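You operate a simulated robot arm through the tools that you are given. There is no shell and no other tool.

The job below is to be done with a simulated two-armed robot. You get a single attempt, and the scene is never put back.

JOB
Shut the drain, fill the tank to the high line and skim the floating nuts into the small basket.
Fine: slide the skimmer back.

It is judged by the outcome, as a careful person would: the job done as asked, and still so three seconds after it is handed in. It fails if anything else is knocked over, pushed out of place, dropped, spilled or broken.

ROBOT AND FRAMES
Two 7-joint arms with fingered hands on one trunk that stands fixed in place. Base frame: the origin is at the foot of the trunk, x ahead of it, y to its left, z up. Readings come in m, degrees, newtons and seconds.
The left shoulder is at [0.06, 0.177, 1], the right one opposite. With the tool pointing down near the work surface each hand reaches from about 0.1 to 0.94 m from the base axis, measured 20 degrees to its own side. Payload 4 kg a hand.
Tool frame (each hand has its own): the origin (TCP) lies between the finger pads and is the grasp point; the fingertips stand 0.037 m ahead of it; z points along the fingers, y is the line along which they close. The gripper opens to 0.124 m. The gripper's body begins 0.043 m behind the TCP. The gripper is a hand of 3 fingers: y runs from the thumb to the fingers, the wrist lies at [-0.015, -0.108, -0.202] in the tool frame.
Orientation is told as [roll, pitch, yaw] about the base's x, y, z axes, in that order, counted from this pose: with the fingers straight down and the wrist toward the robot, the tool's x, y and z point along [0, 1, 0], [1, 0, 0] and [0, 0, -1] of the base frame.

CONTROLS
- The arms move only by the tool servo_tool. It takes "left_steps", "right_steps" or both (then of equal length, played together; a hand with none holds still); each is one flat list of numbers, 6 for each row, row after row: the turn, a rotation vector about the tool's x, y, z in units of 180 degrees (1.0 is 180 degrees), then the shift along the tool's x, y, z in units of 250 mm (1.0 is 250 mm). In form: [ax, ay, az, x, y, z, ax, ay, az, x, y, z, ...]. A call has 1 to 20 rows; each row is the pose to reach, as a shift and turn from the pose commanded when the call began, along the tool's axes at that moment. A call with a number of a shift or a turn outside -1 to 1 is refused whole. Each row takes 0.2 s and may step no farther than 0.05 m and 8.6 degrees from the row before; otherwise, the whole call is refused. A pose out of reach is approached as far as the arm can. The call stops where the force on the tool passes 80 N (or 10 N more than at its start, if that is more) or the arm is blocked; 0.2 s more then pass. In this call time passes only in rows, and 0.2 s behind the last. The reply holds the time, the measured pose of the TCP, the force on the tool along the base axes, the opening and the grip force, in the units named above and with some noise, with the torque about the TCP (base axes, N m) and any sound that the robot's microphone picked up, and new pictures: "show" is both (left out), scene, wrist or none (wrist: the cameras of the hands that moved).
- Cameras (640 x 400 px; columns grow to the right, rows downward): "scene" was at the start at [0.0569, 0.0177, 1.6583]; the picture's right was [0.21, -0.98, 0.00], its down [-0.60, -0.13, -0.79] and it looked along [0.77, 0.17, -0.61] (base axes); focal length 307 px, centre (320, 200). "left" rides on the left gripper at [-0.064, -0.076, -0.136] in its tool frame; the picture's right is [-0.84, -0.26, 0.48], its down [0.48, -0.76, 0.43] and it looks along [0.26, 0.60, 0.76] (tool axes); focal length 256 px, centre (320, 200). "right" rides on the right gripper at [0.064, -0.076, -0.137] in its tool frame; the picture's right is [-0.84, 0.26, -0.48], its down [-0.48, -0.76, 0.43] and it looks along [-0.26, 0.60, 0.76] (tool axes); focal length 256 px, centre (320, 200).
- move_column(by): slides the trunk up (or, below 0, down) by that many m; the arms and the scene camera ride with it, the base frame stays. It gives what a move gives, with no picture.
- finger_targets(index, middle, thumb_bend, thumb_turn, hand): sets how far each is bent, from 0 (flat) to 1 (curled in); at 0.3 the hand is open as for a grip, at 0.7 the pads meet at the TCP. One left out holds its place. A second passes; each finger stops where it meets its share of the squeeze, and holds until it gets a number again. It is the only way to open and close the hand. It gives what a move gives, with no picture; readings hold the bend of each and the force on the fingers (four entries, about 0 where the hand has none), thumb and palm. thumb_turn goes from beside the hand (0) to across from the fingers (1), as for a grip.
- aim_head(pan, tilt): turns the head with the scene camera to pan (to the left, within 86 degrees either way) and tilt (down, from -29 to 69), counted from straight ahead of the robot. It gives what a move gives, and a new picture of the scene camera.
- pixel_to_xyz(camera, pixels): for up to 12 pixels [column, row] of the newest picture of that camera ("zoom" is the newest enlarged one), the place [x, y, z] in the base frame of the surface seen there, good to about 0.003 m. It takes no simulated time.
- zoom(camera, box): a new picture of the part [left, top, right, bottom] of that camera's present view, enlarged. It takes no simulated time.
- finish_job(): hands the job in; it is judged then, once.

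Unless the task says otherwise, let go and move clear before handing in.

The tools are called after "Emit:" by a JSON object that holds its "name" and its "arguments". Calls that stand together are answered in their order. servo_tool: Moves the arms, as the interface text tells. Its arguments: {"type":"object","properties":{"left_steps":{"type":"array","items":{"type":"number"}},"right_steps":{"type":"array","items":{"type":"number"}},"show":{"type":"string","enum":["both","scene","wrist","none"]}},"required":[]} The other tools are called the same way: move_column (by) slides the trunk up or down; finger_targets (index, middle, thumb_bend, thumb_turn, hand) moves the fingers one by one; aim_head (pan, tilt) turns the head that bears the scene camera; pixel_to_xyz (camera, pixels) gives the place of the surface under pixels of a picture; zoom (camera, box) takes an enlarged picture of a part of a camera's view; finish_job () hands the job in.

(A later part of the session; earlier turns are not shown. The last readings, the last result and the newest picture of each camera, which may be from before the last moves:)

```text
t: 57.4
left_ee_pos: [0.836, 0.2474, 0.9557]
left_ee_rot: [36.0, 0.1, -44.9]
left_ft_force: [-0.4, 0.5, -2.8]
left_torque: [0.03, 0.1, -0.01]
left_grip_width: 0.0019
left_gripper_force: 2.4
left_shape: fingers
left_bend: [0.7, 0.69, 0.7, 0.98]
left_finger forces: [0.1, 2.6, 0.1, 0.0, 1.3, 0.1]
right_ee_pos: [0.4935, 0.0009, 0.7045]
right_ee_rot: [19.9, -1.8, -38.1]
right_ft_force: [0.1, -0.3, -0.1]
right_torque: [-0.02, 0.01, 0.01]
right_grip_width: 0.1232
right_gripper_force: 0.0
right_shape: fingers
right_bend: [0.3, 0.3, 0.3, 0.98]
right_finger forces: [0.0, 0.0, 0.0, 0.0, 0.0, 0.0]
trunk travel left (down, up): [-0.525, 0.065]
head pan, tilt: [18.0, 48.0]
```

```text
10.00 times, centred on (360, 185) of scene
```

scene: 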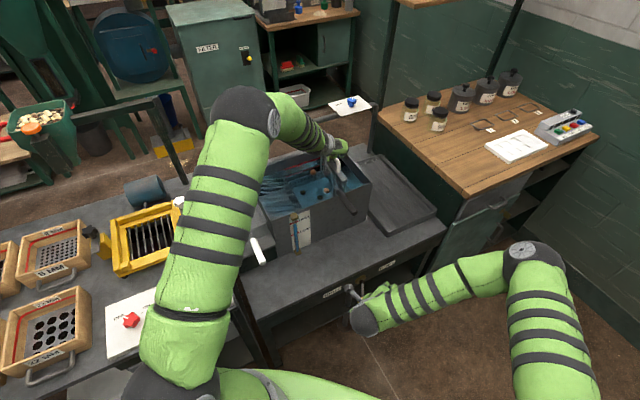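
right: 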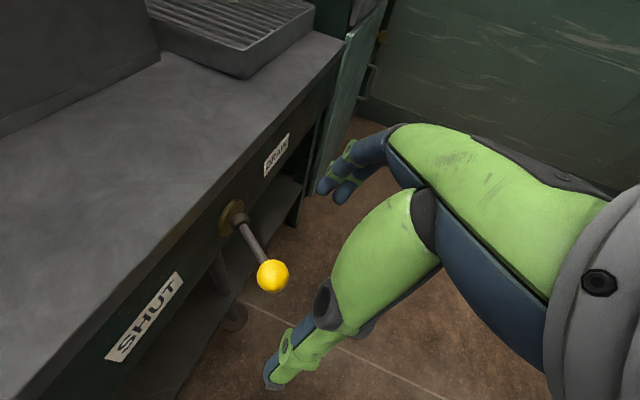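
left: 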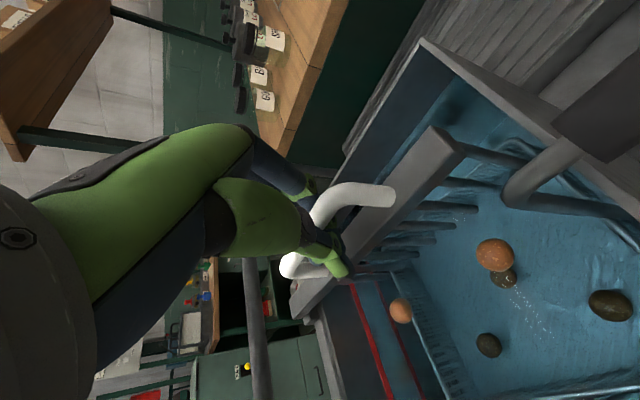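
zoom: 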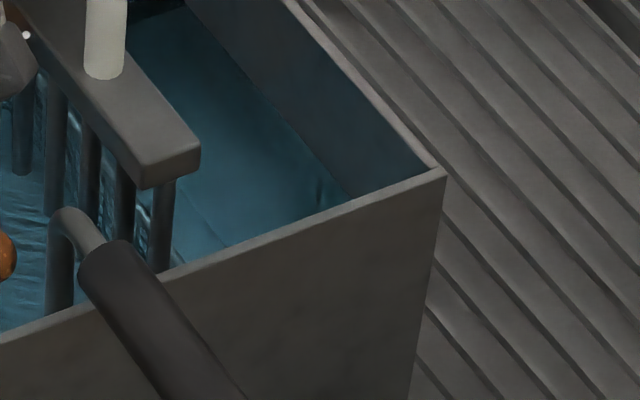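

The tray handle now stands about 3 mm left of its original place. I measure leg, wall and tray rim to see how much room there is.

Emit:
{"name": "pixel_to_xyz", "arguments": {"camera": "left", "pixels": [[540, 135], [548, 139], [553, 143], [548, 130], [556, 128], [561, 178], [545, 168], [569, 204], [530, 195], [494, 159], [456, 150], [447, 140]]}}

Emit:
{"name": "pixel_to_xyz", "arguments": {"camera": "zoom", "pixels": [[60, 250], [70, 212], [95, 235], [110, 250], [150, 300], [170, 270], [145, 280], [60, 300], [165, 160], [165, 220], [110, 300], [250, 240]]}}

```text
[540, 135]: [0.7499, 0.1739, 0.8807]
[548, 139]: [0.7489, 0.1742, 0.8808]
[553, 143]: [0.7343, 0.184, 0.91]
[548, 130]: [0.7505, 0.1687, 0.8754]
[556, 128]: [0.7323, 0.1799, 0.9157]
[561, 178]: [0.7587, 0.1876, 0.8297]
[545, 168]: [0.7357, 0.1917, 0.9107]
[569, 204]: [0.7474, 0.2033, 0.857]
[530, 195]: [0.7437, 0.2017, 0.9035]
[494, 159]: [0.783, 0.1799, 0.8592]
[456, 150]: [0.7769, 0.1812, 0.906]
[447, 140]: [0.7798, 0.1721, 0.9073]
```

```text
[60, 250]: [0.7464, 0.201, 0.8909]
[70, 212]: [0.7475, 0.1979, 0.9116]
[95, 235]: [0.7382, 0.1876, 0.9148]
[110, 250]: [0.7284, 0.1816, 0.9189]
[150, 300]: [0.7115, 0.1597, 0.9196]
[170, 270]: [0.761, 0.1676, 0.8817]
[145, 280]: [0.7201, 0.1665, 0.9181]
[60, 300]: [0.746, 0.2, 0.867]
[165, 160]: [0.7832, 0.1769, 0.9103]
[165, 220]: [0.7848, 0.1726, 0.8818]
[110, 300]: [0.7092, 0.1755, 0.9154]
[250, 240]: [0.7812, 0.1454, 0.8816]
```

The leg spans about v=0.670-0.680 and the bar end is at v≈0.676, with 12 mm free between leg and front wall. So I'll draw the tray's handle about 8 mm toward the front with the left hand, skim, and put the tray back afterwards. First I let go of the skimmer and back away; the right arm moves aside too.

Emit:
{"name": "finger_targets", "arguments": {"hand": "left", "index": 0.3, "middle": 0.3, "thumb_bend": 0.3}}

Emit:
{"name": "servo_tool", "arguments": {"left_steps": [0, 0, 0, 0, 0, -0.1, 0, 0, 0, 0, 0, -0.25, 0, 0, 0, 0, 0, -0.4, 0, 0, 0, 0, 0, -0.5, 0, 0, 0, 0, 0, -0.5, 0, 0, 0, 0, 0, -0.5], "right_steps": [0, 0, 0, -0.107, 0.056, -0.074, 0, 0, 0, -0.213, 0.112, -0.149, 0, 0, 0, -0.32, 0.168, -0.223, 0, 0, 0, -0.427, 0.223, -0.297, 0, 0, 0, -0.533, 0.279, -0.372, 0, 0, 0, -0.64, 0.335, -0.446], "show": "both"}}

```text
t: 58.4
left_ee_pos: [0.8361, 0.2474, 0.9555]
left_ee_rot: [36.0, 0.1, -44.9]
left_ft_force: [-0.7, -1.7, -0.2]
left_torque: [0.0, 0.0, -0.01]
left_grip_width: 0.1232
left_gripper_force: 0.0
left_shape: fingers
left_bend: [0.3, 0.3, 0.3, 0.98]
left_finger forces: [0.0, 0.0, 0.1, 0.0, 0.1, 0.1]
right_ee_pos: [0.4919, 0.0008, 0.7057]
right_ee_rot: [19.9, -1.9, -38.1]
right_ft_force: [0.0, 0.5, 0.7]
right_torque: [-0.02, -0.01, -0.01]
right_grip_width: 0.1233
right_gripper_force: 0.1
right_shape: fingers
right_bend: [0.3, 0.3, 0.3, 0.98]
right_finger forces: [0.0, 0.1, 0.1, 0.0, 0.1, 0.1]
trunk travel left (down, up): [-0.525, 0.065]
head pan, tilt: [18.0, 48.0]
```

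```text
t: 59.8
left_ee_pos: [0.785, 0.1981, 1.0573]
left_ee_rot: [35.9, 0.0, -44.9]
left_ft_force: [0.6, 0.9, 0.6]
left_torque: [0.0, -0.02, 0.02]
left_grip_width: 0.1232
left_gripper_force: 0.1
left_shape: fingers
left_bend: [0.3, 0.3, 0.3, 0.98]
left_finger forces: [0.1, 0.1, 0.1, 0.0, 0.0, 0.0]
right_ee_pos: [0.4386, -0.1969, 0.7603]
right_ee_rot: [19.8, -1.9, -38.1]
right_ft_force: [0.2, 0.2, -0.2]
right_torque: [-0.02, 0.01, -0.02]
right_grip_width: 0.1236
right_gripper_force: 0.0
right_shape: fingers
right_bend: [0.3, 0.3, 0.3, 0.98]
right_finger forces: [0.0, 0.0, 0.1, 0.0, 0.0, 0.0]
trunk travel left (down, up): [-0.525, 0.065]
head pan, tilt: [18.0, 48.0]
```

scene: 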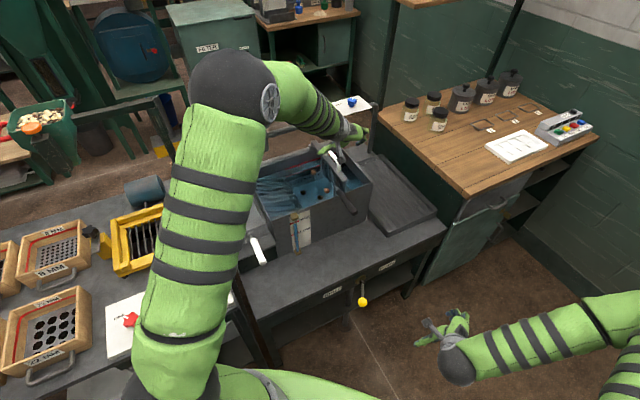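
right: 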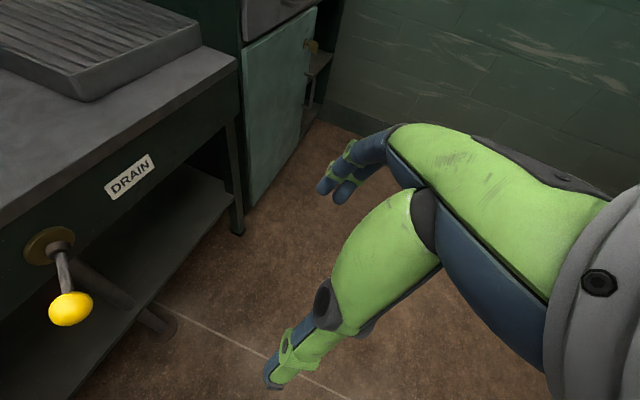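
left: 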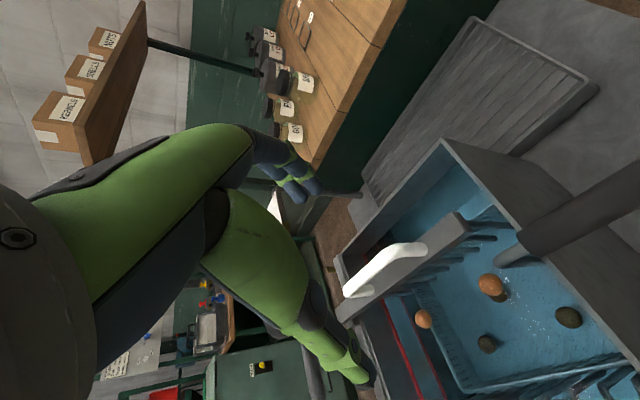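

The skimmer stays where I left it. I move the left hand above the tray's rubber handle (grip spot about (0.687,0.140,0.909)).

Emit:
{"name": "servo_tool", "arguments": {"left_steps": [0, 0, 0, -0.141, -0.023, -0.052, 0, 0, 0, -0.282, -0.045, -0.104, 0, 0, 0, -0.424, -0.068, -0.157, 0, 0, 0, -0.565, -0.09, -0.209, 0, 0, 0, -0.706, -0.113, -0.261], "show": "both"}}

```text
t: 61.0
left_ee_pos: [0.6359, 0.087, 1.0047]
left_ee_rot: [36.0, 0.0, -44.9]
left_ft_force: [-0.1, 0.4, -0.5]
left_torque: [0.01, 0.0, 0.01]
left_grip_width: 0.1236
left_gripper_force: 0.0
left_shape: fingers
left_bend: [0.3, 0.3, 0.3, 0.98]
left_finger forces: [0.0, 0.0, 0.0, 0.1, 0.0, 0.0]
right_ee_pos: [0.4363, -0.1972, 0.7614]
right_ee_rot: [19.7, -1.9, -38.3]
right_ft_force: [-0.6, -0.3, -0.4]
right_torque: [0.01, 0.02, 0.0]
right_grip_width: 0.1231
right_gripper_force: 0.1
right_shape: fingers
right_bend: [0.3, 0.3, 0.3, 0.98]
right_finger forces: [0.1, 0.1, 0.0, 0.0, 0.0, 0.0]
trunk travel left (down, up): [-0.525, 0.065]
head pan, tilt: [18.0, 48.0]
```

scene: 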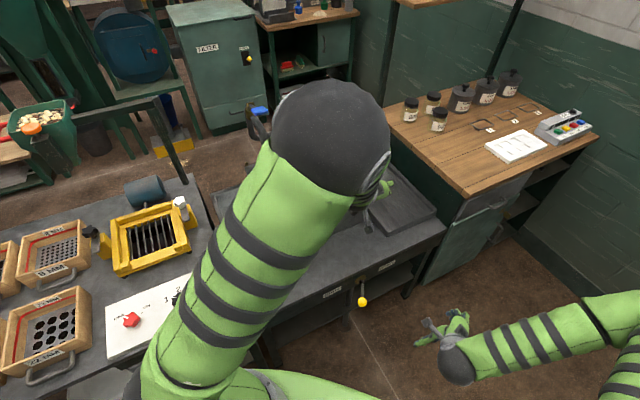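
left: 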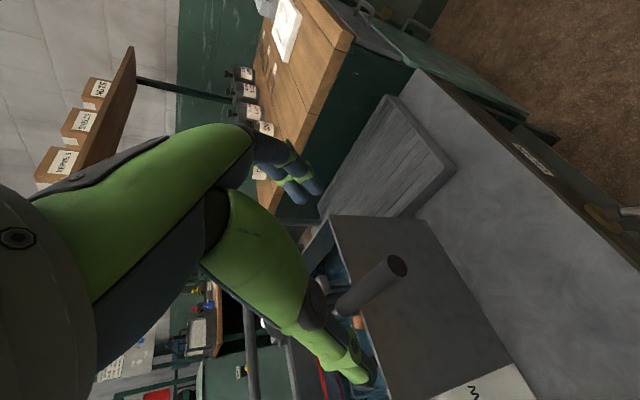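

The rubber handle's end shows at (397,265), between fingers and thumb. I measure it and the hook from this view.

Emit:
{"name": "pixel_to_xyz", "arguments": {"camera": "left", "pixels": [[397, 266], [385, 278], [370, 287], [355, 297], [345, 303], [375, 275], [370, 300], [335, 308], [360, 322]]}}

Emit:
{"name": "zoom", "arguments": {"camera": "left", "box": [280, 200, 480, 390]}}

```text
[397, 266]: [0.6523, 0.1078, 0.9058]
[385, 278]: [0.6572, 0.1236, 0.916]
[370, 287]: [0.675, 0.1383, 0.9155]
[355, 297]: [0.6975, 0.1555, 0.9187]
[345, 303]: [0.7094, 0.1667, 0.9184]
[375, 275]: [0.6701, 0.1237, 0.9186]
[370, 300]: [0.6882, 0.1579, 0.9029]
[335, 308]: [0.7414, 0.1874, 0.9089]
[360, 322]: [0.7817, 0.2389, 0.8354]
```

```text
2.11 times, centred on (380, 295) of left
```

zoom: 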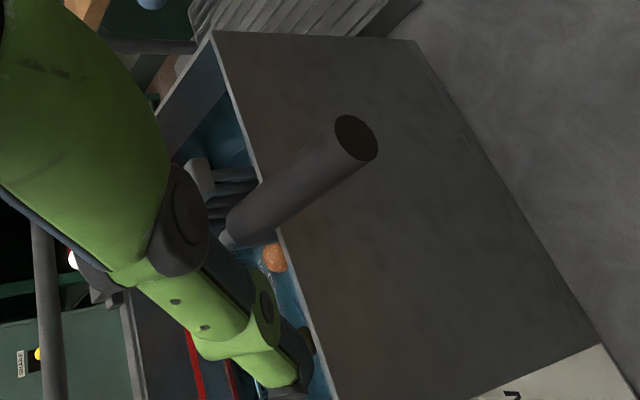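

The handle is centred at u≈0.385, z≈0.908. I advance 0.12 m so it lies between the pads.

Emit:
{"name": "servo_tool", "arguments": {"left_steps": [0, 0, 0, 0.003, -0.0124, 0.12, 0, 0, 0, 0.007, -0.0124, 0.24, 0, 0, 0, 0.01, -0.0124, 0.36, 0, 0, 0, 0.014, -0.0124, 0.483], "show": "wrist"}}

Emit:
{"name": "zoom", "arguments": {"camera": "left", "box": [240, 150, 500, 390]}}

```text
t: 62.0
left_ee_pos: [0.6874, 0.1441, 0.9092]
left_ee_rot: [35.9, 0.0, -45.0]
left_ft_force: [0.2, 0.1, -0.7]
left_torque: [-0.01, -0.03, -0.02]
left_grip_width: 0.1231
left_gripper_force: 0.0
left_shape: fingers
left_bend: [0.3, 0.3, 0.3, 0.98]
left_finger forces: [0.0, 0.0, 0.1, 0.0, 0.0, 0.0]
right_ee_pos: [0.4383, -0.1956, 0.7605]
right_ee_rot: [19.8, -1.9, -38.3]
right_ft_force: [-0.6, 0.3, 0.8]
right_torque: [0.0, 0.04, -0.01]
right_grip_width: 0.1233
right_gripper_force: 0.0
right_shape: fingers
right_bend: [0.3, 0.3, 0.3, 0.98]
right_finger forces: [0.1, 0.0, 0.0, 0.0, 0.0, 0.0]
trunk travel left (down, up): [-0.525, 0.065]
head pan, tilt: [18.0, 48.0]
```

left: 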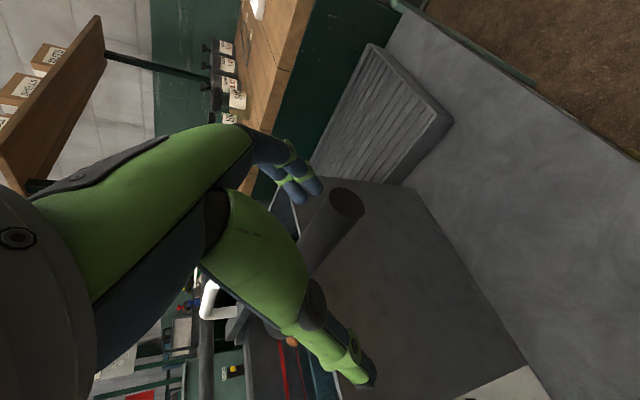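

```text
1.67 times, centred on (370, 270) of left
```

zoom: 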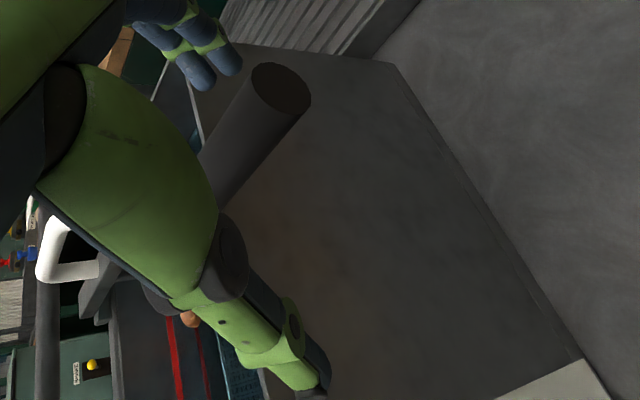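

The handle is between thumb and fingers, TCP centred on it. I close gently in two stages.

Emit:
{"name": "finger_targets", "arguments": {"hand": "left", "index": 0.62, "middle": 0.62, "thumb_bend": 0.62}}

Emit:
{"name": "zoom", "arguments": {"camera": "left", "box": [240, 150, 500, 390]}}

```text
t: 63.0
left_ee_pos: [0.6871, 0.1439, 0.91]
left_ee_rot: [35.9, 0.0, -45.0]
left_ft_force: [-0.8, 0.6, 0.7]
left_torque: [-0.03, 0.0, 0.0]
left_grip_width: 0.0257
left_gripper_force: 0.5
left_shape: fingers
left_bend: [0.62, 0.62, 0.62, 0.98]
left_finger forces: [0.0, 0.0, 0.0, 0.0, 0.7, 0.1]
right_ee_pos: [0.4382, -0.1958, 0.7597]
right_ee_rot: [19.8, -1.9, -38.1]
right_ft_force: [-0.2, 0.5, -0.4]
right_torque: [-0.02, -0.01, -0.02]
right_grip_width: 0.1233
right_gripper_force: 0.1
right_shape: fingers
right_bend: [0.3, 0.3, 0.3, 0.98]
right_finger forces: [0.0, 0.0, 0.1, 0.0, 0.1, 0.0]
trunk travel left (down, up): [-0.525, 0.065]
head pan, tilt: [18.0, 48.0]
```

```text
1.67 times, centred on (370, 270) of left
```

zoom: 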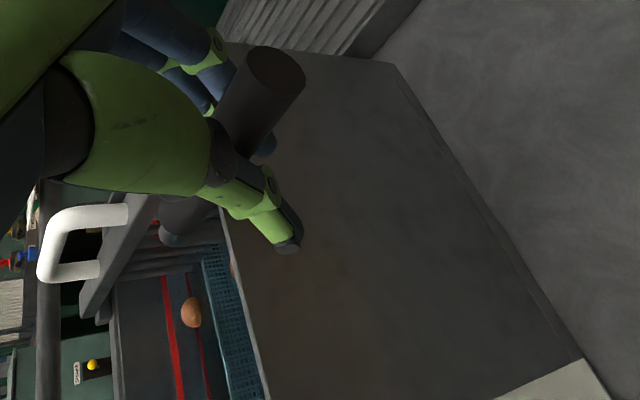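

Only the thumb touches lightly (0.7 N); I bring the fingers in to match.

Emit:
{"name": "finger_targets", "arguments": {"hand": "left", "index": 0.67, "middle": 0.67, "thumb_bend": 0.635}}

```text
t: 64.0
left_ee_pos: [0.687, 0.1432, 0.9099]
left_ee_rot: [36.0, 0.0, -45.0]
left_ft_force: [0.2, -0.6, 0.3]
left_torque: [-0.01, 0.01, -0.02]
left_grip_width: 0.0169
left_gripper_force: 0.7
left_shape: fingers
left_bend: [0.67, 0.66, 0.63, 0.98]
left_finger forces: [0.0, 0.9, 0.0, 0.0, 0.8, 0.1]
right_ee_pos: [0.4384, -0.1965, 0.7606]
right_ee_rot: [19.9, -2.0, -38.2]
right_ft_force: [0.6, -0.5, -1.2]
right_torque: [-0.01, -0.01, -0.01]
right_grip_width: 0.1233
right_gripper_force: 0.0
right_shape: fingers
right_bend: [0.3, 0.3, 0.3, 0.98]
right_finger forces: [0.0, 0.0, 0.0, 0.0, 0.0, 0.0]
trunk travel left (down, up): [-0.525, 0.065]
head pan, tilt: [18.0, 48.0]
```

Both sides touch (about 1 N). I tighten a bit more for friction.

Emit:
{"name": "finger_targets", "arguments": {"hand": "left", "index": 0.7, "middle": 0.69, "thumb_bend": 0.66}}

Emit:
{"name": "zoom", "arguments": {"camera": "left", "box": [240, 150, 500, 390]}}

```text
t: 65.0
left_ee_pos: [0.6863, 0.1427, 0.9113]
left_ee_rot: [36.0, 0.0, -45.0]
left_ft_force: [0.2, 0.1, -0.5]
left_torque: [-0.05, 0.04, -0.06]
left_grip_width: 0.01
left_gripper_force: 2.7
left_shape: fingers
left_bend: [0.7, 0.67, 0.65, 0.98]
left_finger forces: [0.3, 2.2, 0.0, 0.0, 2.6, 0.1]
right_ee_pos: [0.4395, -0.1966, 0.7589]
right_ee_rot: [19.9, -1.9, -38.2]
right_ft_force: [-0.1, 0.9, 0.2]
right_torque: [0.02, 0.03, 0.01]
right_grip_width: 0.1231
right_gripper_force: 0.0
right_shape: fingers
right_bend: [0.3, 0.3, 0.3, 0.98]
right_finger forces: [0.1, 0.0, 0.0, 0.0, 0.1, 0.0]
trunk travel left (down, up): [-0.525, 0.065]
head pan, tilt: [18.0, 48.0]
```

```text
1.67 times, centred on (370, 270) of left
```

zoom: 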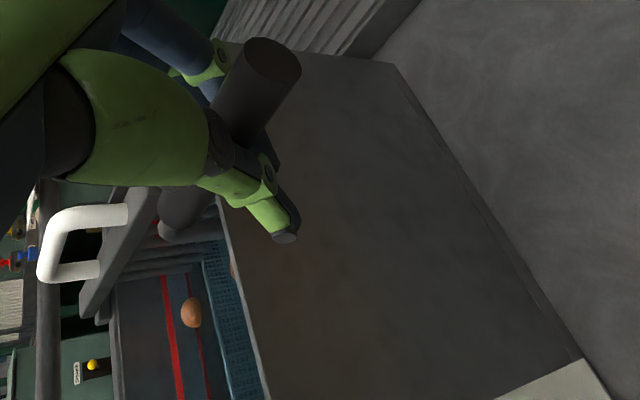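

Grip is 2.7 N; I tighten to get a firmer hold.

Emit:
{"name": "finger_targets", "arguments": {"hand": "left", "index": 0.72, "middle": 0.72, "thumb_bend": 0.69}}

```text
t: 66.0
left_ee_pos: [0.6869, 0.1426, 0.9105]
left_ee_rot: [36.0, 0.0, -45.0]
left_ft_force: [0.6, -0.3, 0.6]
left_torque: [-0.11, 0.07, -0.17]
left_grip_width: 0.0064
left_gripper_force: 10.2
left_shape: fingers
left_bend: [0.72, 0.68, 0.67, 0.98]
left_finger forces: [3.2, 7.2, 0.1, 0.0, 9.1, 0.1]
right_ee_pos: [0.4384, -0.1965, 0.7612]
right_ee_rot: [19.7, -2.0, -38.1]
right_ft_force: [-0.2, 1.2, 0.8]
right_torque: [0.01, 0.0, 0.03]
right_grip_width: 0.1231
right_gripper_force: 0.1
right_shape: fingers
right_bend: [0.3, 0.3, 0.3, 0.98]
right_finger forces: [0.0, 0.0, 0.0, 0.1, 0.0, 0.0]
trunk travel left (down, up): [-0.525, 0.065]
head pan, tilt: [18.0, 48.0]
```

Firm, balanced hold (about 10 N each side, no net force). I pull the handle 8 mm toward the front, and 3 mm right to undo the shift.

Emit:
{"name": "servo_tool", "arguments": {"left_steps": [0, 0, 0, -0.0087, 0.004, -0.0063, 0, 0, 0, -0.0173, 0.008, -0.0125, 0, 0, 0, -0.026, 0.012, -0.0188], "show": "wrist"}}

Emit:
{"name": "zoom", "arguments": {"camera": "left", "box": [240, 220, 400, 370]}}

```text
t: 66.8
left_ee_pos: [0.6842, 0.1345, 0.9105]
left_ee_rot: [36.0, 0.0, -45.1]
left_ft_force: [0.7, -0.3, 1.4]
left_torque: [-0.1, 0.07, -0.08]
left_grip_width: 0.0058
left_gripper_force: 9.3
left_shape: fingers
left_bend: [0.72, 0.68, 0.67, 0.97]
left_finger forces: [3.8, 6.5, 0.1, 0.1, 8.3, 0.0]
right_ee_pos: [0.4379, -0.1972, 0.7605]
right_ee_rot: [19.8, -1.9, -38.2]
right_ft_force: [0.3, -0.6, 0.6]
right_torque: [-0.02, 0.0, 0.02]
right_grip_width: 0.1232
right_gripper_force: 0.1
right_shape: fingers
right_bend: [0.3, 0.3, 0.3, 0.98]
right_finger forces: [0.0, 0.0, 0.0, 0.0, 0.2, 0.1]
trunk travel left (down, up): [-0.525, 0.065]
head pan, tilt: [18.0, 48.0]
```

left: 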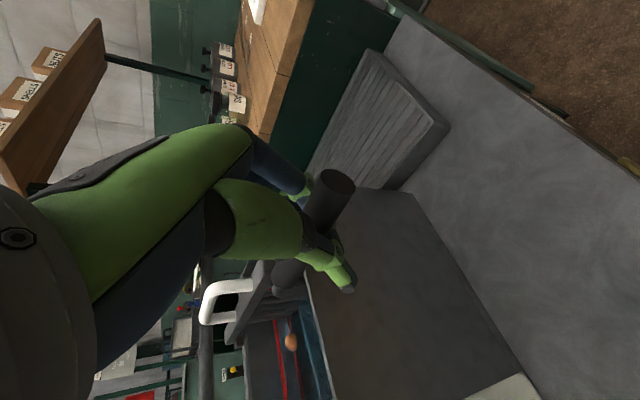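

```text
2.67 times, centred on (320, 295) of left
```

zoom: 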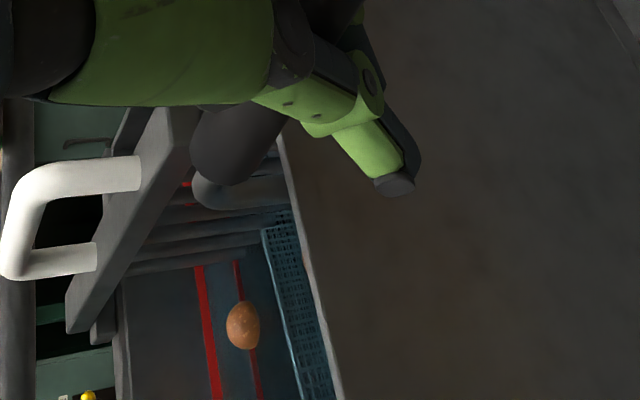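

The hand moved 7.6 mm back and 3.8 mm right with almost no force. I check where the hook and handle end are now.

Emit:
{"name": "pixel_to_xyz", "arguments": {"camera": "left", "pixels": [[335, 183], [345, 178], [278, 288], [280, 293], [290, 292], [300, 290], [275, 275], [285, 278], [300, 300], [340, 330]]}}

```text
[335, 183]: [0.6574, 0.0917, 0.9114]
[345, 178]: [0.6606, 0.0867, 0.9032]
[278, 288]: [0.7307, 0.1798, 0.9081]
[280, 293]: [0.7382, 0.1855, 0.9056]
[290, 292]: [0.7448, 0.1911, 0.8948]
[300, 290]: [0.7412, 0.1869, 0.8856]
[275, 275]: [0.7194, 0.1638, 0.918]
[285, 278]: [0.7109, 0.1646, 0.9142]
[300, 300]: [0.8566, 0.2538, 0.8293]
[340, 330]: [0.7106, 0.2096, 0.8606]
```

The hook leg now reads v≈0.656-0.662 (moved toward the front as wanted) and u≈0.392. I release the handle, back away and look at the tray from the scene camera.

Emit:
{"name": "finger_targets", "arguments": {"hand": "left", "index": 0.3, "middle": 0.3, "thumb_bend": 0.3}}

Emit:
{"name": "servo_tool", "arguments": {"left_steps": [0, 0, 0, 0, 0, -0.12, 0, 0, 0, 0, 0, -0.24, 0, 0, 0, 0.1, -0.05, -0.36, 0, 0, 0, 0.2, -0.15, -0.48, 0, 0, 0, 0.3, -0.3, -0.55, 0, 0, 0, 0.35, -0.45, -0.6, 0, 0, 0, 0.4, -0.6, -0.65], "show": "both"}}

```text
t: 67.8
left_ee_pos: [0.6832, 0.134, 0.9096]
left_ee_rot: [36.0, 0.0, -45.0]
left_ft_force: [-0.8, -0.1, -0.2]
left_torque: [0.0, -0.02, -0.01]
left_grip_width: 0.1231
left_gripper_force: 0.0
left_shape: fingers
left_bend: [0.3, 0.3, 0.3, 0.97]
left_finger forces: [0.0, 0.0, 0.0, 0.0, 0.0, 0.0]
right_ee_pos: [0.4381, -0.1965, 0.7597]
right_ee_rot: [19.9, -1.9, -38.1]
right_ft_force: [0.6, 0.2, -0.6]
right_torque: [-0.01, -0.01, 0.0]
right_grip_width: 0.1234
right_gripper_force: 0.0
right_shape: fingers
right_bend: [0.3, 0.3, 0.3, 0.98]
right_finger forces: [0.0, 0.0, 0.0, 0.1, 0.0, 0.1]
trunk travel left (down, up): [-0.525, 0.065]
head pan, tilt: [18.0, 48.0]
```

```text
t: 69.4
left_ee_pos: [0.5681, 0.2291, 1.1019]
left_ee_rot: [36.0, 0.1, -45.0]
left_ft_force: [-0.4, -0.4, 0.7]
left_torque: [0.01, 0.0, 0.01]
left_grip_width: 0.1232
left_gripper_force: 0.0
left_shape: fingers
left_bend: [0.3, 0.3, 0.3, 0.98]
left_finger forces: [0.0, 0.0, 0.0, 0.0, 0.0, 0.1]
right_ee_pos: [0.4385, -0.1972, 0.7604]
right_ee_rot: [19.7, -1.9, -38.2]
right_ft_force: [0.7, 0.3, 0.0]
right_torque: [0.02, -0.02, 0.01]
right_grip_width: 0.1233
right_gripper_force: 0.0
right_shape: fingers
right_bend: [0.3, 0.3, 0.3, 0.98]
right_finger forces: [0.1, 0.1, 0.1, 0.0, 0.0, 0.0]
trunk travel left (down, up): [-0.525, 0.065]
head pan, tilt: [18.0, 48.0]
```

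scene: 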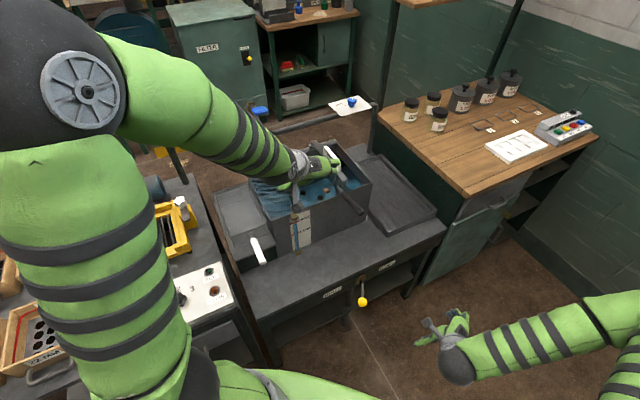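
left: 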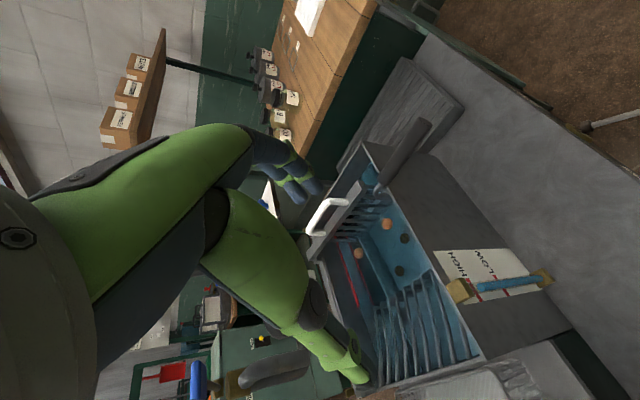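

Emit:
{"name": "zoom", "arguments": {"camera": "scene", "box": [328, 165, 392, 205]}}

Emit:
{"name": "pixel_to_xyz", "arguments": {"camera": "zoom", "pixels": [[60, 250], [70, 212], [95, 235], [110, 250], [150, 300], [200, 370], [60, 300], [165, 160]]}}

Emit:
{"name": "zoom", "arguments": {"camera": "left", "box": [300, 100, 480, 310]}}

```text
10.00 times, centred on (360, 185) of scene
```

zoom: 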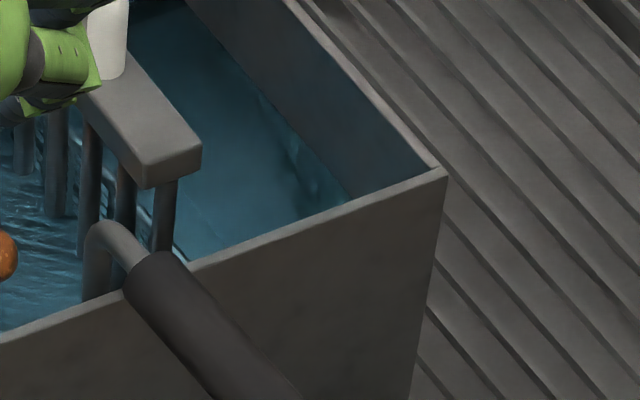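

```text
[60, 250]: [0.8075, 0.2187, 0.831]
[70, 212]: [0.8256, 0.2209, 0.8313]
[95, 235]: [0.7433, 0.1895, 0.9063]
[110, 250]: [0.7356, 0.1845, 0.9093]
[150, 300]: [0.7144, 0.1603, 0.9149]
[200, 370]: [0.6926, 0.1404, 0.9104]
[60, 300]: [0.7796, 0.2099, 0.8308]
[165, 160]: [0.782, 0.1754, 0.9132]
```

```text
1.90 times, centred on (390, 205) of left
```

zoom: 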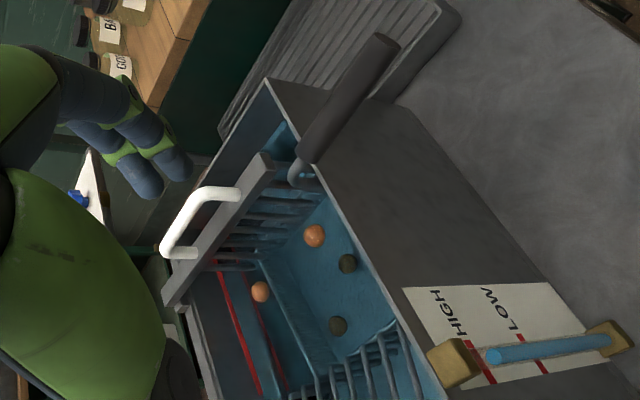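

Emit:
{"name": "zoom", "arguments": {"camera": "scene", "box": [328, 175, 376, 205]}}

Emit:
{"name": "pixel_to_xyz", "arguments": {"camera": "scene", "pixels": [[338.5, 187.5], [338, 188.5], [339.5, 188.5], [340.5, 189.5], [337, 191], [336.8, 193], [342, 191], [345, 195], [350, 201], [355, 208], [358, 212]]}}

Emit:
{"name": "zoom", "arguments": {"camera": "scene", "box": [260, 140, 380, 230]}}

```text
13.33 times, centred on (352, 190) of scene
```

zoom: 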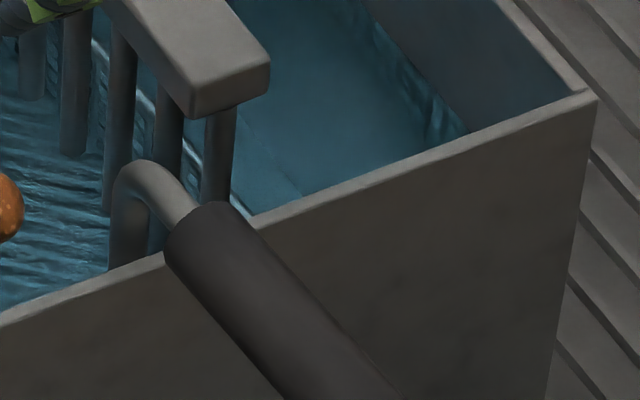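

```text
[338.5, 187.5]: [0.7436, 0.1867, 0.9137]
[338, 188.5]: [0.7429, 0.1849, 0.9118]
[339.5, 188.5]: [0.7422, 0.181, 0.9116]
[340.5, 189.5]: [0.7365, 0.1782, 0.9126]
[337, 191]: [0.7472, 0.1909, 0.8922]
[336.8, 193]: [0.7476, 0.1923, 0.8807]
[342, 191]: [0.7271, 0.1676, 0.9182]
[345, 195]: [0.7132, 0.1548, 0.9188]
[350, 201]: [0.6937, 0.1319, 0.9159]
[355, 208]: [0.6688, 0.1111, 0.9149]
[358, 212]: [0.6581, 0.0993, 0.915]
```

```text
4.44 times, centred on (320, 185) of scene
```

zoom: 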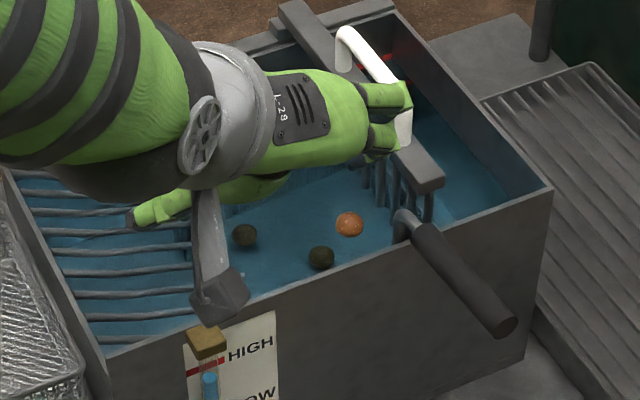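

The tray moved cleanly: hook top now at (0.7436,0.1867,0.9137), about 5 mm right and 9-12 mm toward the front, not tilted or turned. Now I measure the skimmer handle again to re-grip it.

Emit:
{"name": "pixel_to_xyz", "arguments": {"camera": "left", "pixels": [[343, 201], [335, 203], [327, 208], [318, 216], [311, 226], [346, 205], [355, 190], [330, 230]]}}

Emit:
{"name": "pixel_to_xyz", "arguments": {"camera": "zoom", "pixels": [[350, 35], [370, 55], [385, 75], [440, 180], [425, 160], [400, 185]]}}

```text
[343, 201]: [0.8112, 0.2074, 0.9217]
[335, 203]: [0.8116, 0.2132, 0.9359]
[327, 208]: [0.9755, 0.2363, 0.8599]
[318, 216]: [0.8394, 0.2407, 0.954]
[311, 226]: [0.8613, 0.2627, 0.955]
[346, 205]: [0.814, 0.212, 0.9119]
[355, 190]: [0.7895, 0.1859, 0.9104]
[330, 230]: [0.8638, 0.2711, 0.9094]
```

```text
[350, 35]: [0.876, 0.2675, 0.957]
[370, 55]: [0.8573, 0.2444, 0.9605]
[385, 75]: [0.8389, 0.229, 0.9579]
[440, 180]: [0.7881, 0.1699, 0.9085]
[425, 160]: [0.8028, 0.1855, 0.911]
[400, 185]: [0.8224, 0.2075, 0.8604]
```

Handle bar is at u≈0.433, z≈0.952. I bring the left hand back to a hover in front of it.

Emit:
{"name": "servo_tool", "arguments": {"left_steps": [0, 0, 0, 0.045, 0.11, 0.079, 0, 0, 0, 0.09, 0.221, 0.159, 0, 0, 0, 0.135, 0.331, 0.238, 0, 0, 0, 0.181, 0.441, 0.318, 0, 0, 0, 0.226, 0.551, 0.397, 0, 0, 0, 0.271, 0.662, 0.477, 0, 0, 0, 0.316, 0.772, 0.556], "show": "wrist"}}

```text
t: 71.0
left_ee_pos: [0.8052, 0.1958, 1.0341]
left_ee_rot: [35.9, 0.0, -44.8]
left_ft_force: [0.7, 0.2, -0.6]
left_torque: [-0.02, -0.01, -0.04]
left_grip_width: 0.1231
left_gripper_force: 0.1
left_shape: fingers
left_bend: [0.3, 0.3, 0.3, 0.98]
left_finger forces: [0.1, 0.0, 0.0, 0.0, 0.0, 0.0]
right_ee_pos: [0.4391, -0.1975, 0.7605]
right_ee_rot: [19.9, -1.9, -38.2]
right_ft_force: [-0.5, -0.3, -0.7]
right_torque: [0.02, -0.02, 0.02]
right_grip_width: 0.1233
right_gripper_force: 0.0
right_shape: fingers
right_bend: [0.3, 0.3, 0.3, 0.98]
right_finger forces: [0.0, 0.0, 0.0, 0.0, 0.0, 0.0]
trunk travel left (down, up): [-0.525, 0.065]
head pan, tilt: [18.0, 48.0]
```

left: 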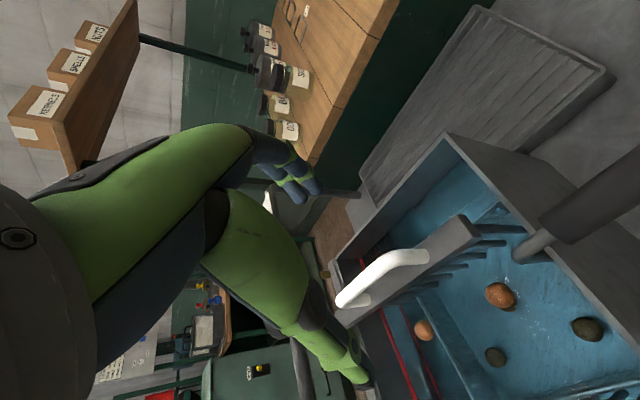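

Lined up. I advance onto the handle and close the hand as before.

Emit:
{"name": "servo_tool", "arguments": {"left_steps": [0, 0, 0, 0, 0.006, 0.1, 0, 0, 0, 0, 0.008, 0.2, 0, 0, 0, 0, 0.01, 0.3, 0, 0, 0, 0, 0.01, 0.395], "show": "none"}}

Emit:
{"name": "finger_targets", "arguments": {"hand": "left", "index": 0.68, "middle": 0.68, "thumb_bend": 0.66}}

Emit:
{"name": "zoom", "arguments": {"camera": "left", "box": [240, 90, 640, 340]}}

```text
t: 72.0
left_ee_pos: [0.8473, 0.2365, 0.9545]
left_ee_rot: [35.8, 0.0, -44.9]
left_ft_force: [0.4, 0.3, -0.1]
left_torque: [0.0, 0.02, 0.01]
left_grip_width: 0.1234
left_gripper_force: 0.1
left_shape: fingers
left_bend: [0.3, 0.3, 0.3, 0.98]
left_finger forces: [0.1, 0.1, 0.1, 0.0, 0.1, 0.0]
right_ee_pos: [0.4388, -0.1968, 0.7603]
right_ee_rot: [19.8, -1.9, -38.1]
right_ft_force: [-0.6, 0.1, 0.3]
right_torque: [0.03, 0.01, -0.03]
right_grip_width: 0.1231
right_gripper_force: 0.0
right_shape: fingers
right_bend: [0.3, 0.3, 0.3, 0.98]
right_finger forces: [0.1, 0.0, 0.0, 0.0, 0.1, 0.0]
trunk travel left (down, up): [-0.525, 0.065]
head pan, tilt: [18.0, 48.0]
```

```text
t: 73.0
left_ee_pos: [0.8494, 0.2364, 0.9541]
left_ee_rot: [36.0, 0.0, -44.9]
left_ft_force: [0.0, -0.2, 0.0]
left_torque: [-0.03, -0.01, 0.04]
left_grip_width: 0.0104
left_gripper_force: 0.2
left_shape: fingers
left_bend: [0.68, 0.68, 0.66, 0.98]
left_finger forces: [0.0, 0.1, 0.1, 0.1, 0.0, 0.1]
right_ee_pos: [0.4397, -0.1959, 0.7602]
right_ee_rot: [19.8, -1.9, -38.2]
right_ft_force: [0.5, 0.1, -0.4]
right_torque: [-0.02, -0.02, -0.01]
right_grip_width: 0.1236
right_gripper_force: 0.1
right_shape: fingers
right_bend: [0.3, 0.3, 0.3, 0.98]
right_finger forces: [0.0, 0.0, 0.0, 0.1, 0.1, 0.1]
trunk travel left (down, up): [-0.525, 0.065]
head pan, tilt: [18.0, 48.0]
```

```text
1.60 times, centred on (440, 215) of left
```

zoom: 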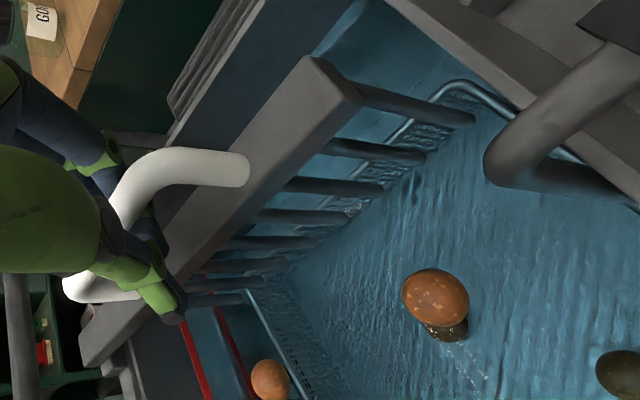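

The handle is caged without force. I slide left 2 cm and check the gap at the hook.

Emit:
{"name": "servo_tool", "arguments": {"left_steps": [0, 0, 0, 0, -0.03, 0, 0, 0, 0, 0, -0.06, 0, 0, 0, 0, 0, -0.09, 0], "show": "wrist"}}

Emit:
{"name": "zoom", "arguments": {"camera": "left", "box": [400, 80, 640, 230]}}

Emit:
{"name": "zoom", "arguments": {"camera": "scene", "box": [328, 165, 392, 205]}}

```text
t: 73.8
left_ee_pos: [0.8326, 0.2526, 0.9554]
left_ee_rot: [35.9, 0.0, -44.9]
left_ft_force: [-0.2, -1.0, -1.5]
left_torque: [-0.01, 0.0, -0.05]
left_grip_width: 0.0102
left_gripper_force: 0.2
left_shape: fingers
left_bend: [0.68, 0.68, 0.66, 0.98]
left_finger forces: [0.2, 1.0, 0.0, 0.0, 0.1, 0.1]
right_ee_pos: [0.4388, -0.1971, 0.7597]
right_ee_rot: [19.9, -1.9, -38.2]
right_ft_force: [-0.1, -0.2, -0.4]
right_torque: [-0.03, -0.01, -0.02]
right_grip_width: 0.1231
right_gripper_force: 0.1
right_shape: fingers
right_bend: [0.3, 0.3, 0.3, 0.98]
right_finger forces: [0.0, 0.0, 0.0, 0.0, 0.0, 0.0]
trunk travel left (down, up): [-0.525, 0.065]
head pan, tilt: [18.0, 48.0]
```

left: 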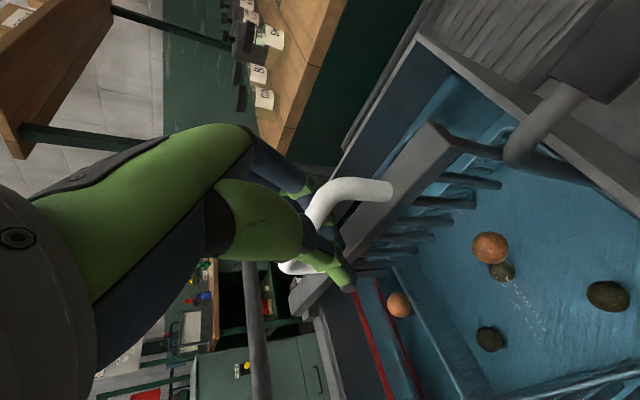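

```text
2.67 times, centred on (520, 155) of left
```

zoom: 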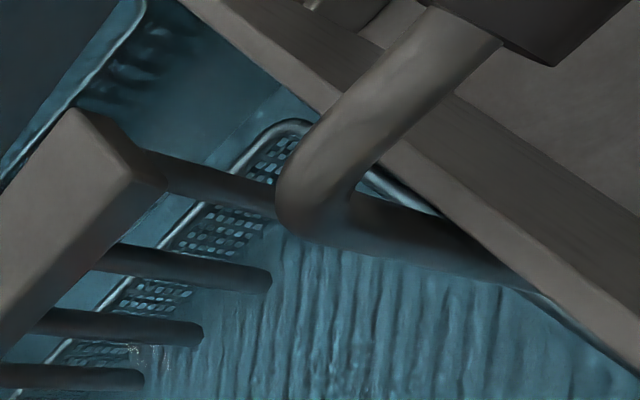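

```text
10.00 times, centred on (360, 185) of scene
```

zoom: 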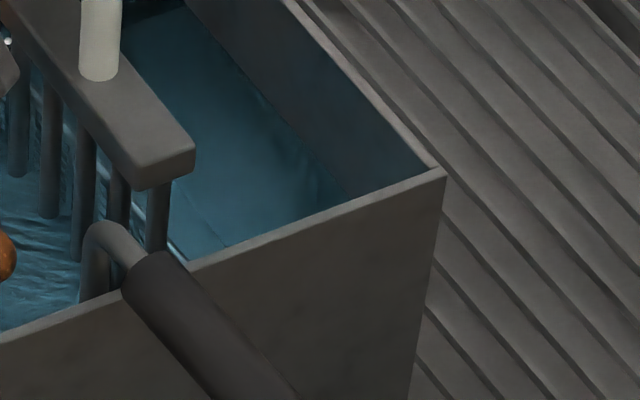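

The hook now lies clearly on the front side of the bar end's path. I slide on 3 cm in small steps.

Emit:
{"name": "servo_tool", "arguments": {"left_steps": [0, 0, 0, 0, -0.02, 0, 0, 0, 0, 0, -0.04, 0, 0, 0, 0, 0, -0.06, 0, 0, 0, 0, 0, -0.08, 0, 0, 0, 0, 0, -0.1, 0, 0, 0, 0, 0, -0.12, 0], "show": "wrist"}}

Emit:
{"name": "zoom", "arguments": {"camera": "left", "box": [400, 80, 640, 230]}}

Emit:
{"name": "zoom", "arguments": {"camera": "scene", "box": [328, 165, 392, 205]}}

```text
t: 75.2
left_ee_pos: [0.813, 0.2729, 0.9552]
left_ee_rot: [36.0, 0.2, -45.1]
left_ft_force: [0.5, -1.1, -1.5]
left_torque: [0.01, 0.06, 0.0]
left_grip_width: 0.011
left_gripper_force: 1.5
left_shape: fingers
left_bend: [0.68, 0.67, 0.66, 0.98]
left_finger forces: [0.6, 1.7, 0.1, 0.0, 0.0, 0.0]
right_ee_pos: [0.4388, -0.1965, 0.7599]
right_ee_rot: [19.7, -1.8, -38.1]
right_ft_force: [0.1, 0.0, 0.0]
right_torque: [-0.02, 0.01, 0.03]
right_grip_width: 0.1233
right_gripper_force: 0.0
right_shape: fingers
right_bend: [0.3, 0.3, 0.3, 0.98]
right_finger forces: [0.0, 0.0, 0.0, 0.0, 0.0, 0.1]
trunk travel left (down, up): [-0.525, 0.065]
head pan, tilt: [18.0, 48.0]
```

left: 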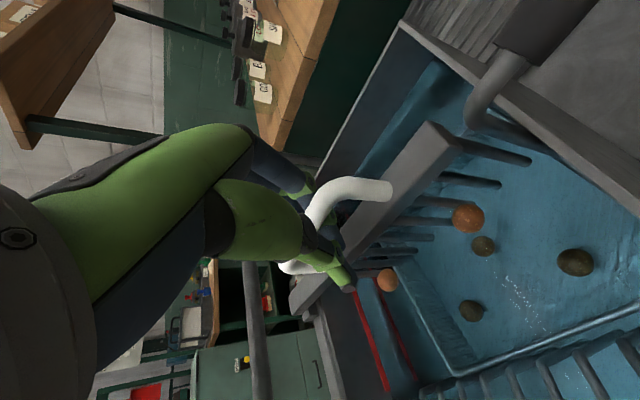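

```text
2.67 times, centred on (520, 155) of left
```

zoom: 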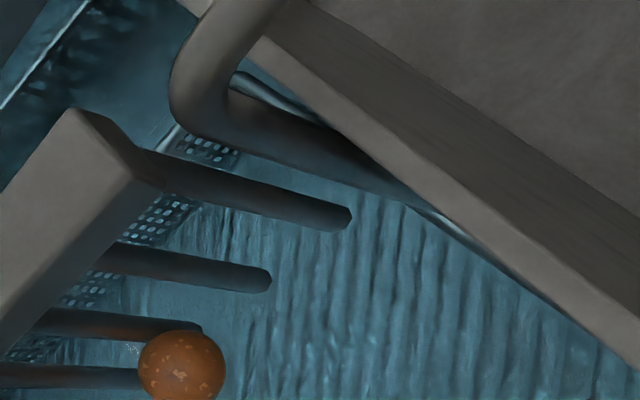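

```text
10.00 times, centred on (360, 185) of scene
```

zoom: 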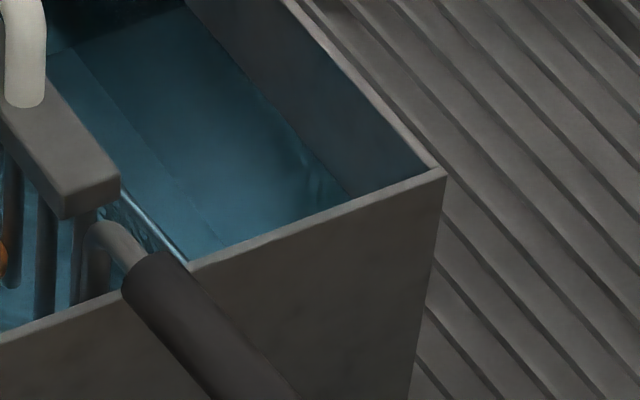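

The bar passes the hook with a visible gap and the tray handle stays put. I continue left 8 cm slowly, pushing the two floaters.

Emit:
{"name": "servo_tool", "arguments": {"left_steps": [0, 0, 0, 0, -0.05, 0, 0, 0, 0, 0, -0.1, 0, 0, 0, 0, 0, -0.15, 0, 0, 0, 0, 0, -0.2, 0, 0, 0, 0, 0, -0.25, 0, 0, 0, 0, 0, -0.3, 0], "show": "both"}}

Emit:
{"name": "zoom", "arguments": {"camera": "scene", "box": [220, 110, 380, 260]}}

```text
t: 76.6
left_ee_pos: [0.7583, 0.3267, 0.9542]
left_ee_rot: [36.0, 0.0, -45.0]
left_ft_force: [-0.8, 0.3, -0.4]
left_torque: [-0.01, -0.03, -0.02]
left_grip_width: 0.0101
left_gripper_force: 0.4
left_shape: fingers
left_bend: [0.68, 0.68, 0.66, 0.98]
left_finger forces: [0.0, 0.3, 0.0, 0.0, 0.1, 0.0]
right_ee_pos: [0.4385, -0.1965, 0.7609]
right_ee_rot: [19.9, -1.9, -38.2]
right_ft_force: [0.3, -0.9, -0.2]
right_torque: [-0.04, -0.03, -0.03]
right_grip_width: 0.1233
right_gripper_force: 0.1
right_shape: fingers
right_bend: [0.3, 0.3, 0.3, 0.98]
right_finger forces: [0.0, 0.0, 0.0, 0.0, 0.0, 0.1]
trunk travel left (down, up): [-0.525, 0.065]
head pan, tilt: [18.0, 48.0]
```

scene: 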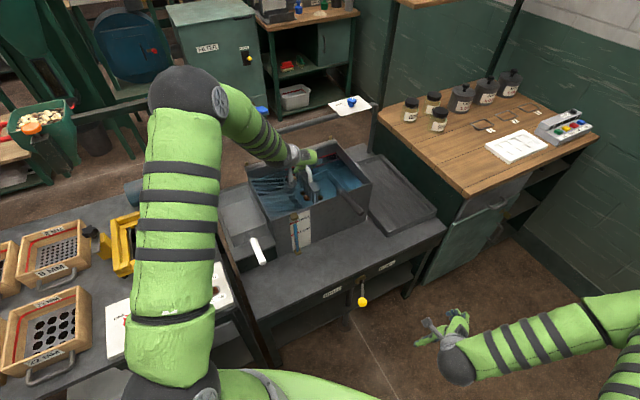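
left: 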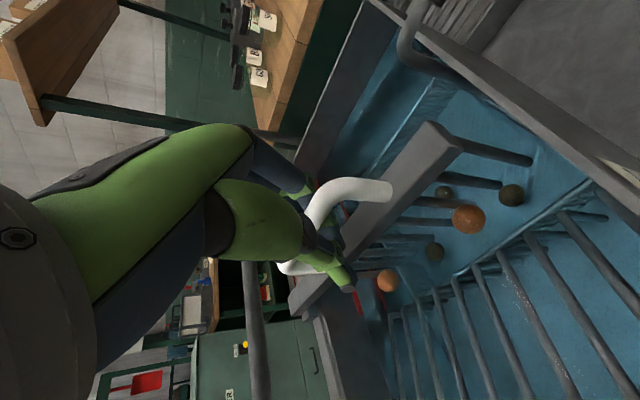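

```text
2.67 times, centred on (300, 185) of scene
```

zoom: 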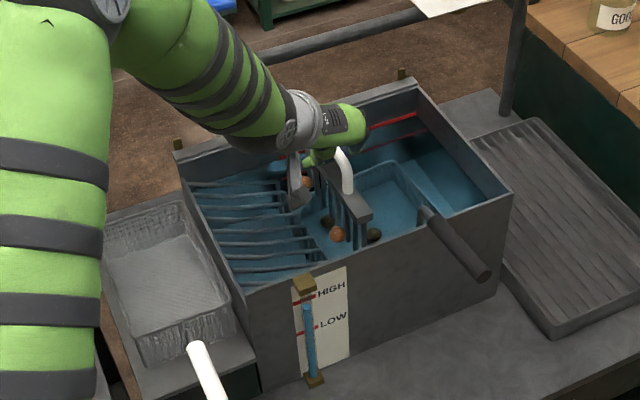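

Both floaters are ahead of the teeth. I continue left another 5 cm, slower, onto the slats.

Emit:
{"name": "servo_tool", "arguments": {"left_steps": [0, 0, 0, 0, -0.04, 0, 0, 0, 0, 0, -0.08, 0, 0, 0, 0, 0, -0.12, 0, 0, 0, 0, 0, -0.16, 0, 0, 0, 0, 0, -0.2, 0], "show": "both"}}

Emit:
{"name": "zoom", "arguments": {"camera": "scene", "box": [230, 130, 340, 220]}}

```text
t: 77.8
left_ee_pos: [0.7235, 0.3615, 0.9536]
left_ee_rot: [36.0, 0.0, -45.1]
left_ft_force: [0.4, 0.3, -1.8]
left_torque: [0.02, 0.01, 0.03]
left_grip_width: 0.0106
left_gripper_force: 0.8
left_shape: fingers
left_bend: [0.68, 0.68, 0.66, 0.98]
left_finger forces: [0.6, 1.1, 0.0, 0.1, 0.0, 0.0]
right_ee_pos: [0.4386, -0.1964, 0.7599]
right_ee_rot: [19.8, -1.9, -38.2]
right_ft_force: [0.2, -0.8, 0.5]
right_torque: [0.05, 0.02, -0.03]
right_grip_width: 0.1233
right_gripper_force: 0.1
right_shape: fingers
right_bend: [0.3, 0.3, 0.3, 0.98]
right_finger forces: [0.0, 0.0, 0.1, 0.0, 0.0, 0.0]
trunk travel left (down, up): [-0.525, 0.065]
head pan, tilt: [18.0, 48.0]
```

scene: 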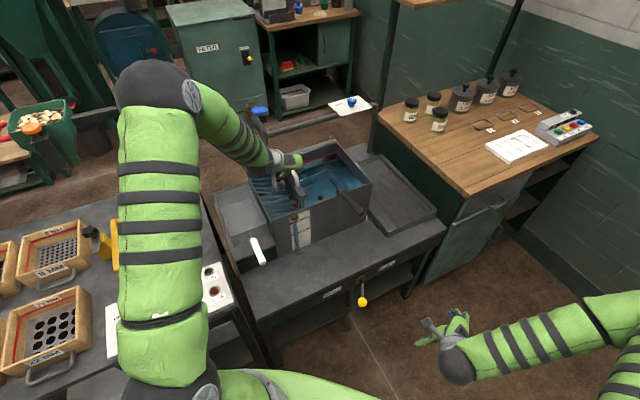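
left: 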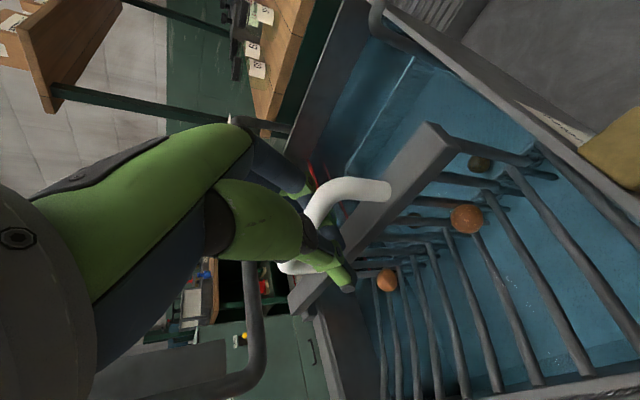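

```text
4.44 times, centred on (285, 175) of scene
```

zoom: 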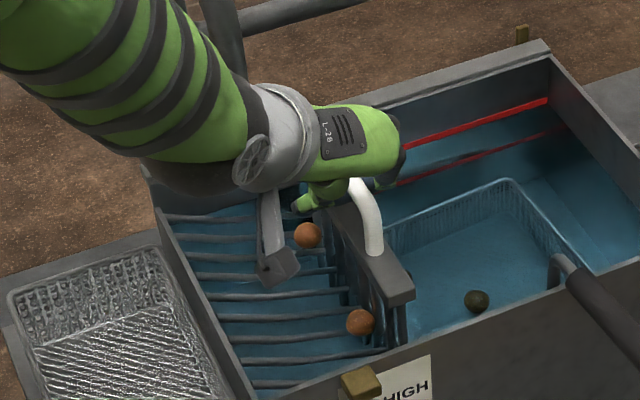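

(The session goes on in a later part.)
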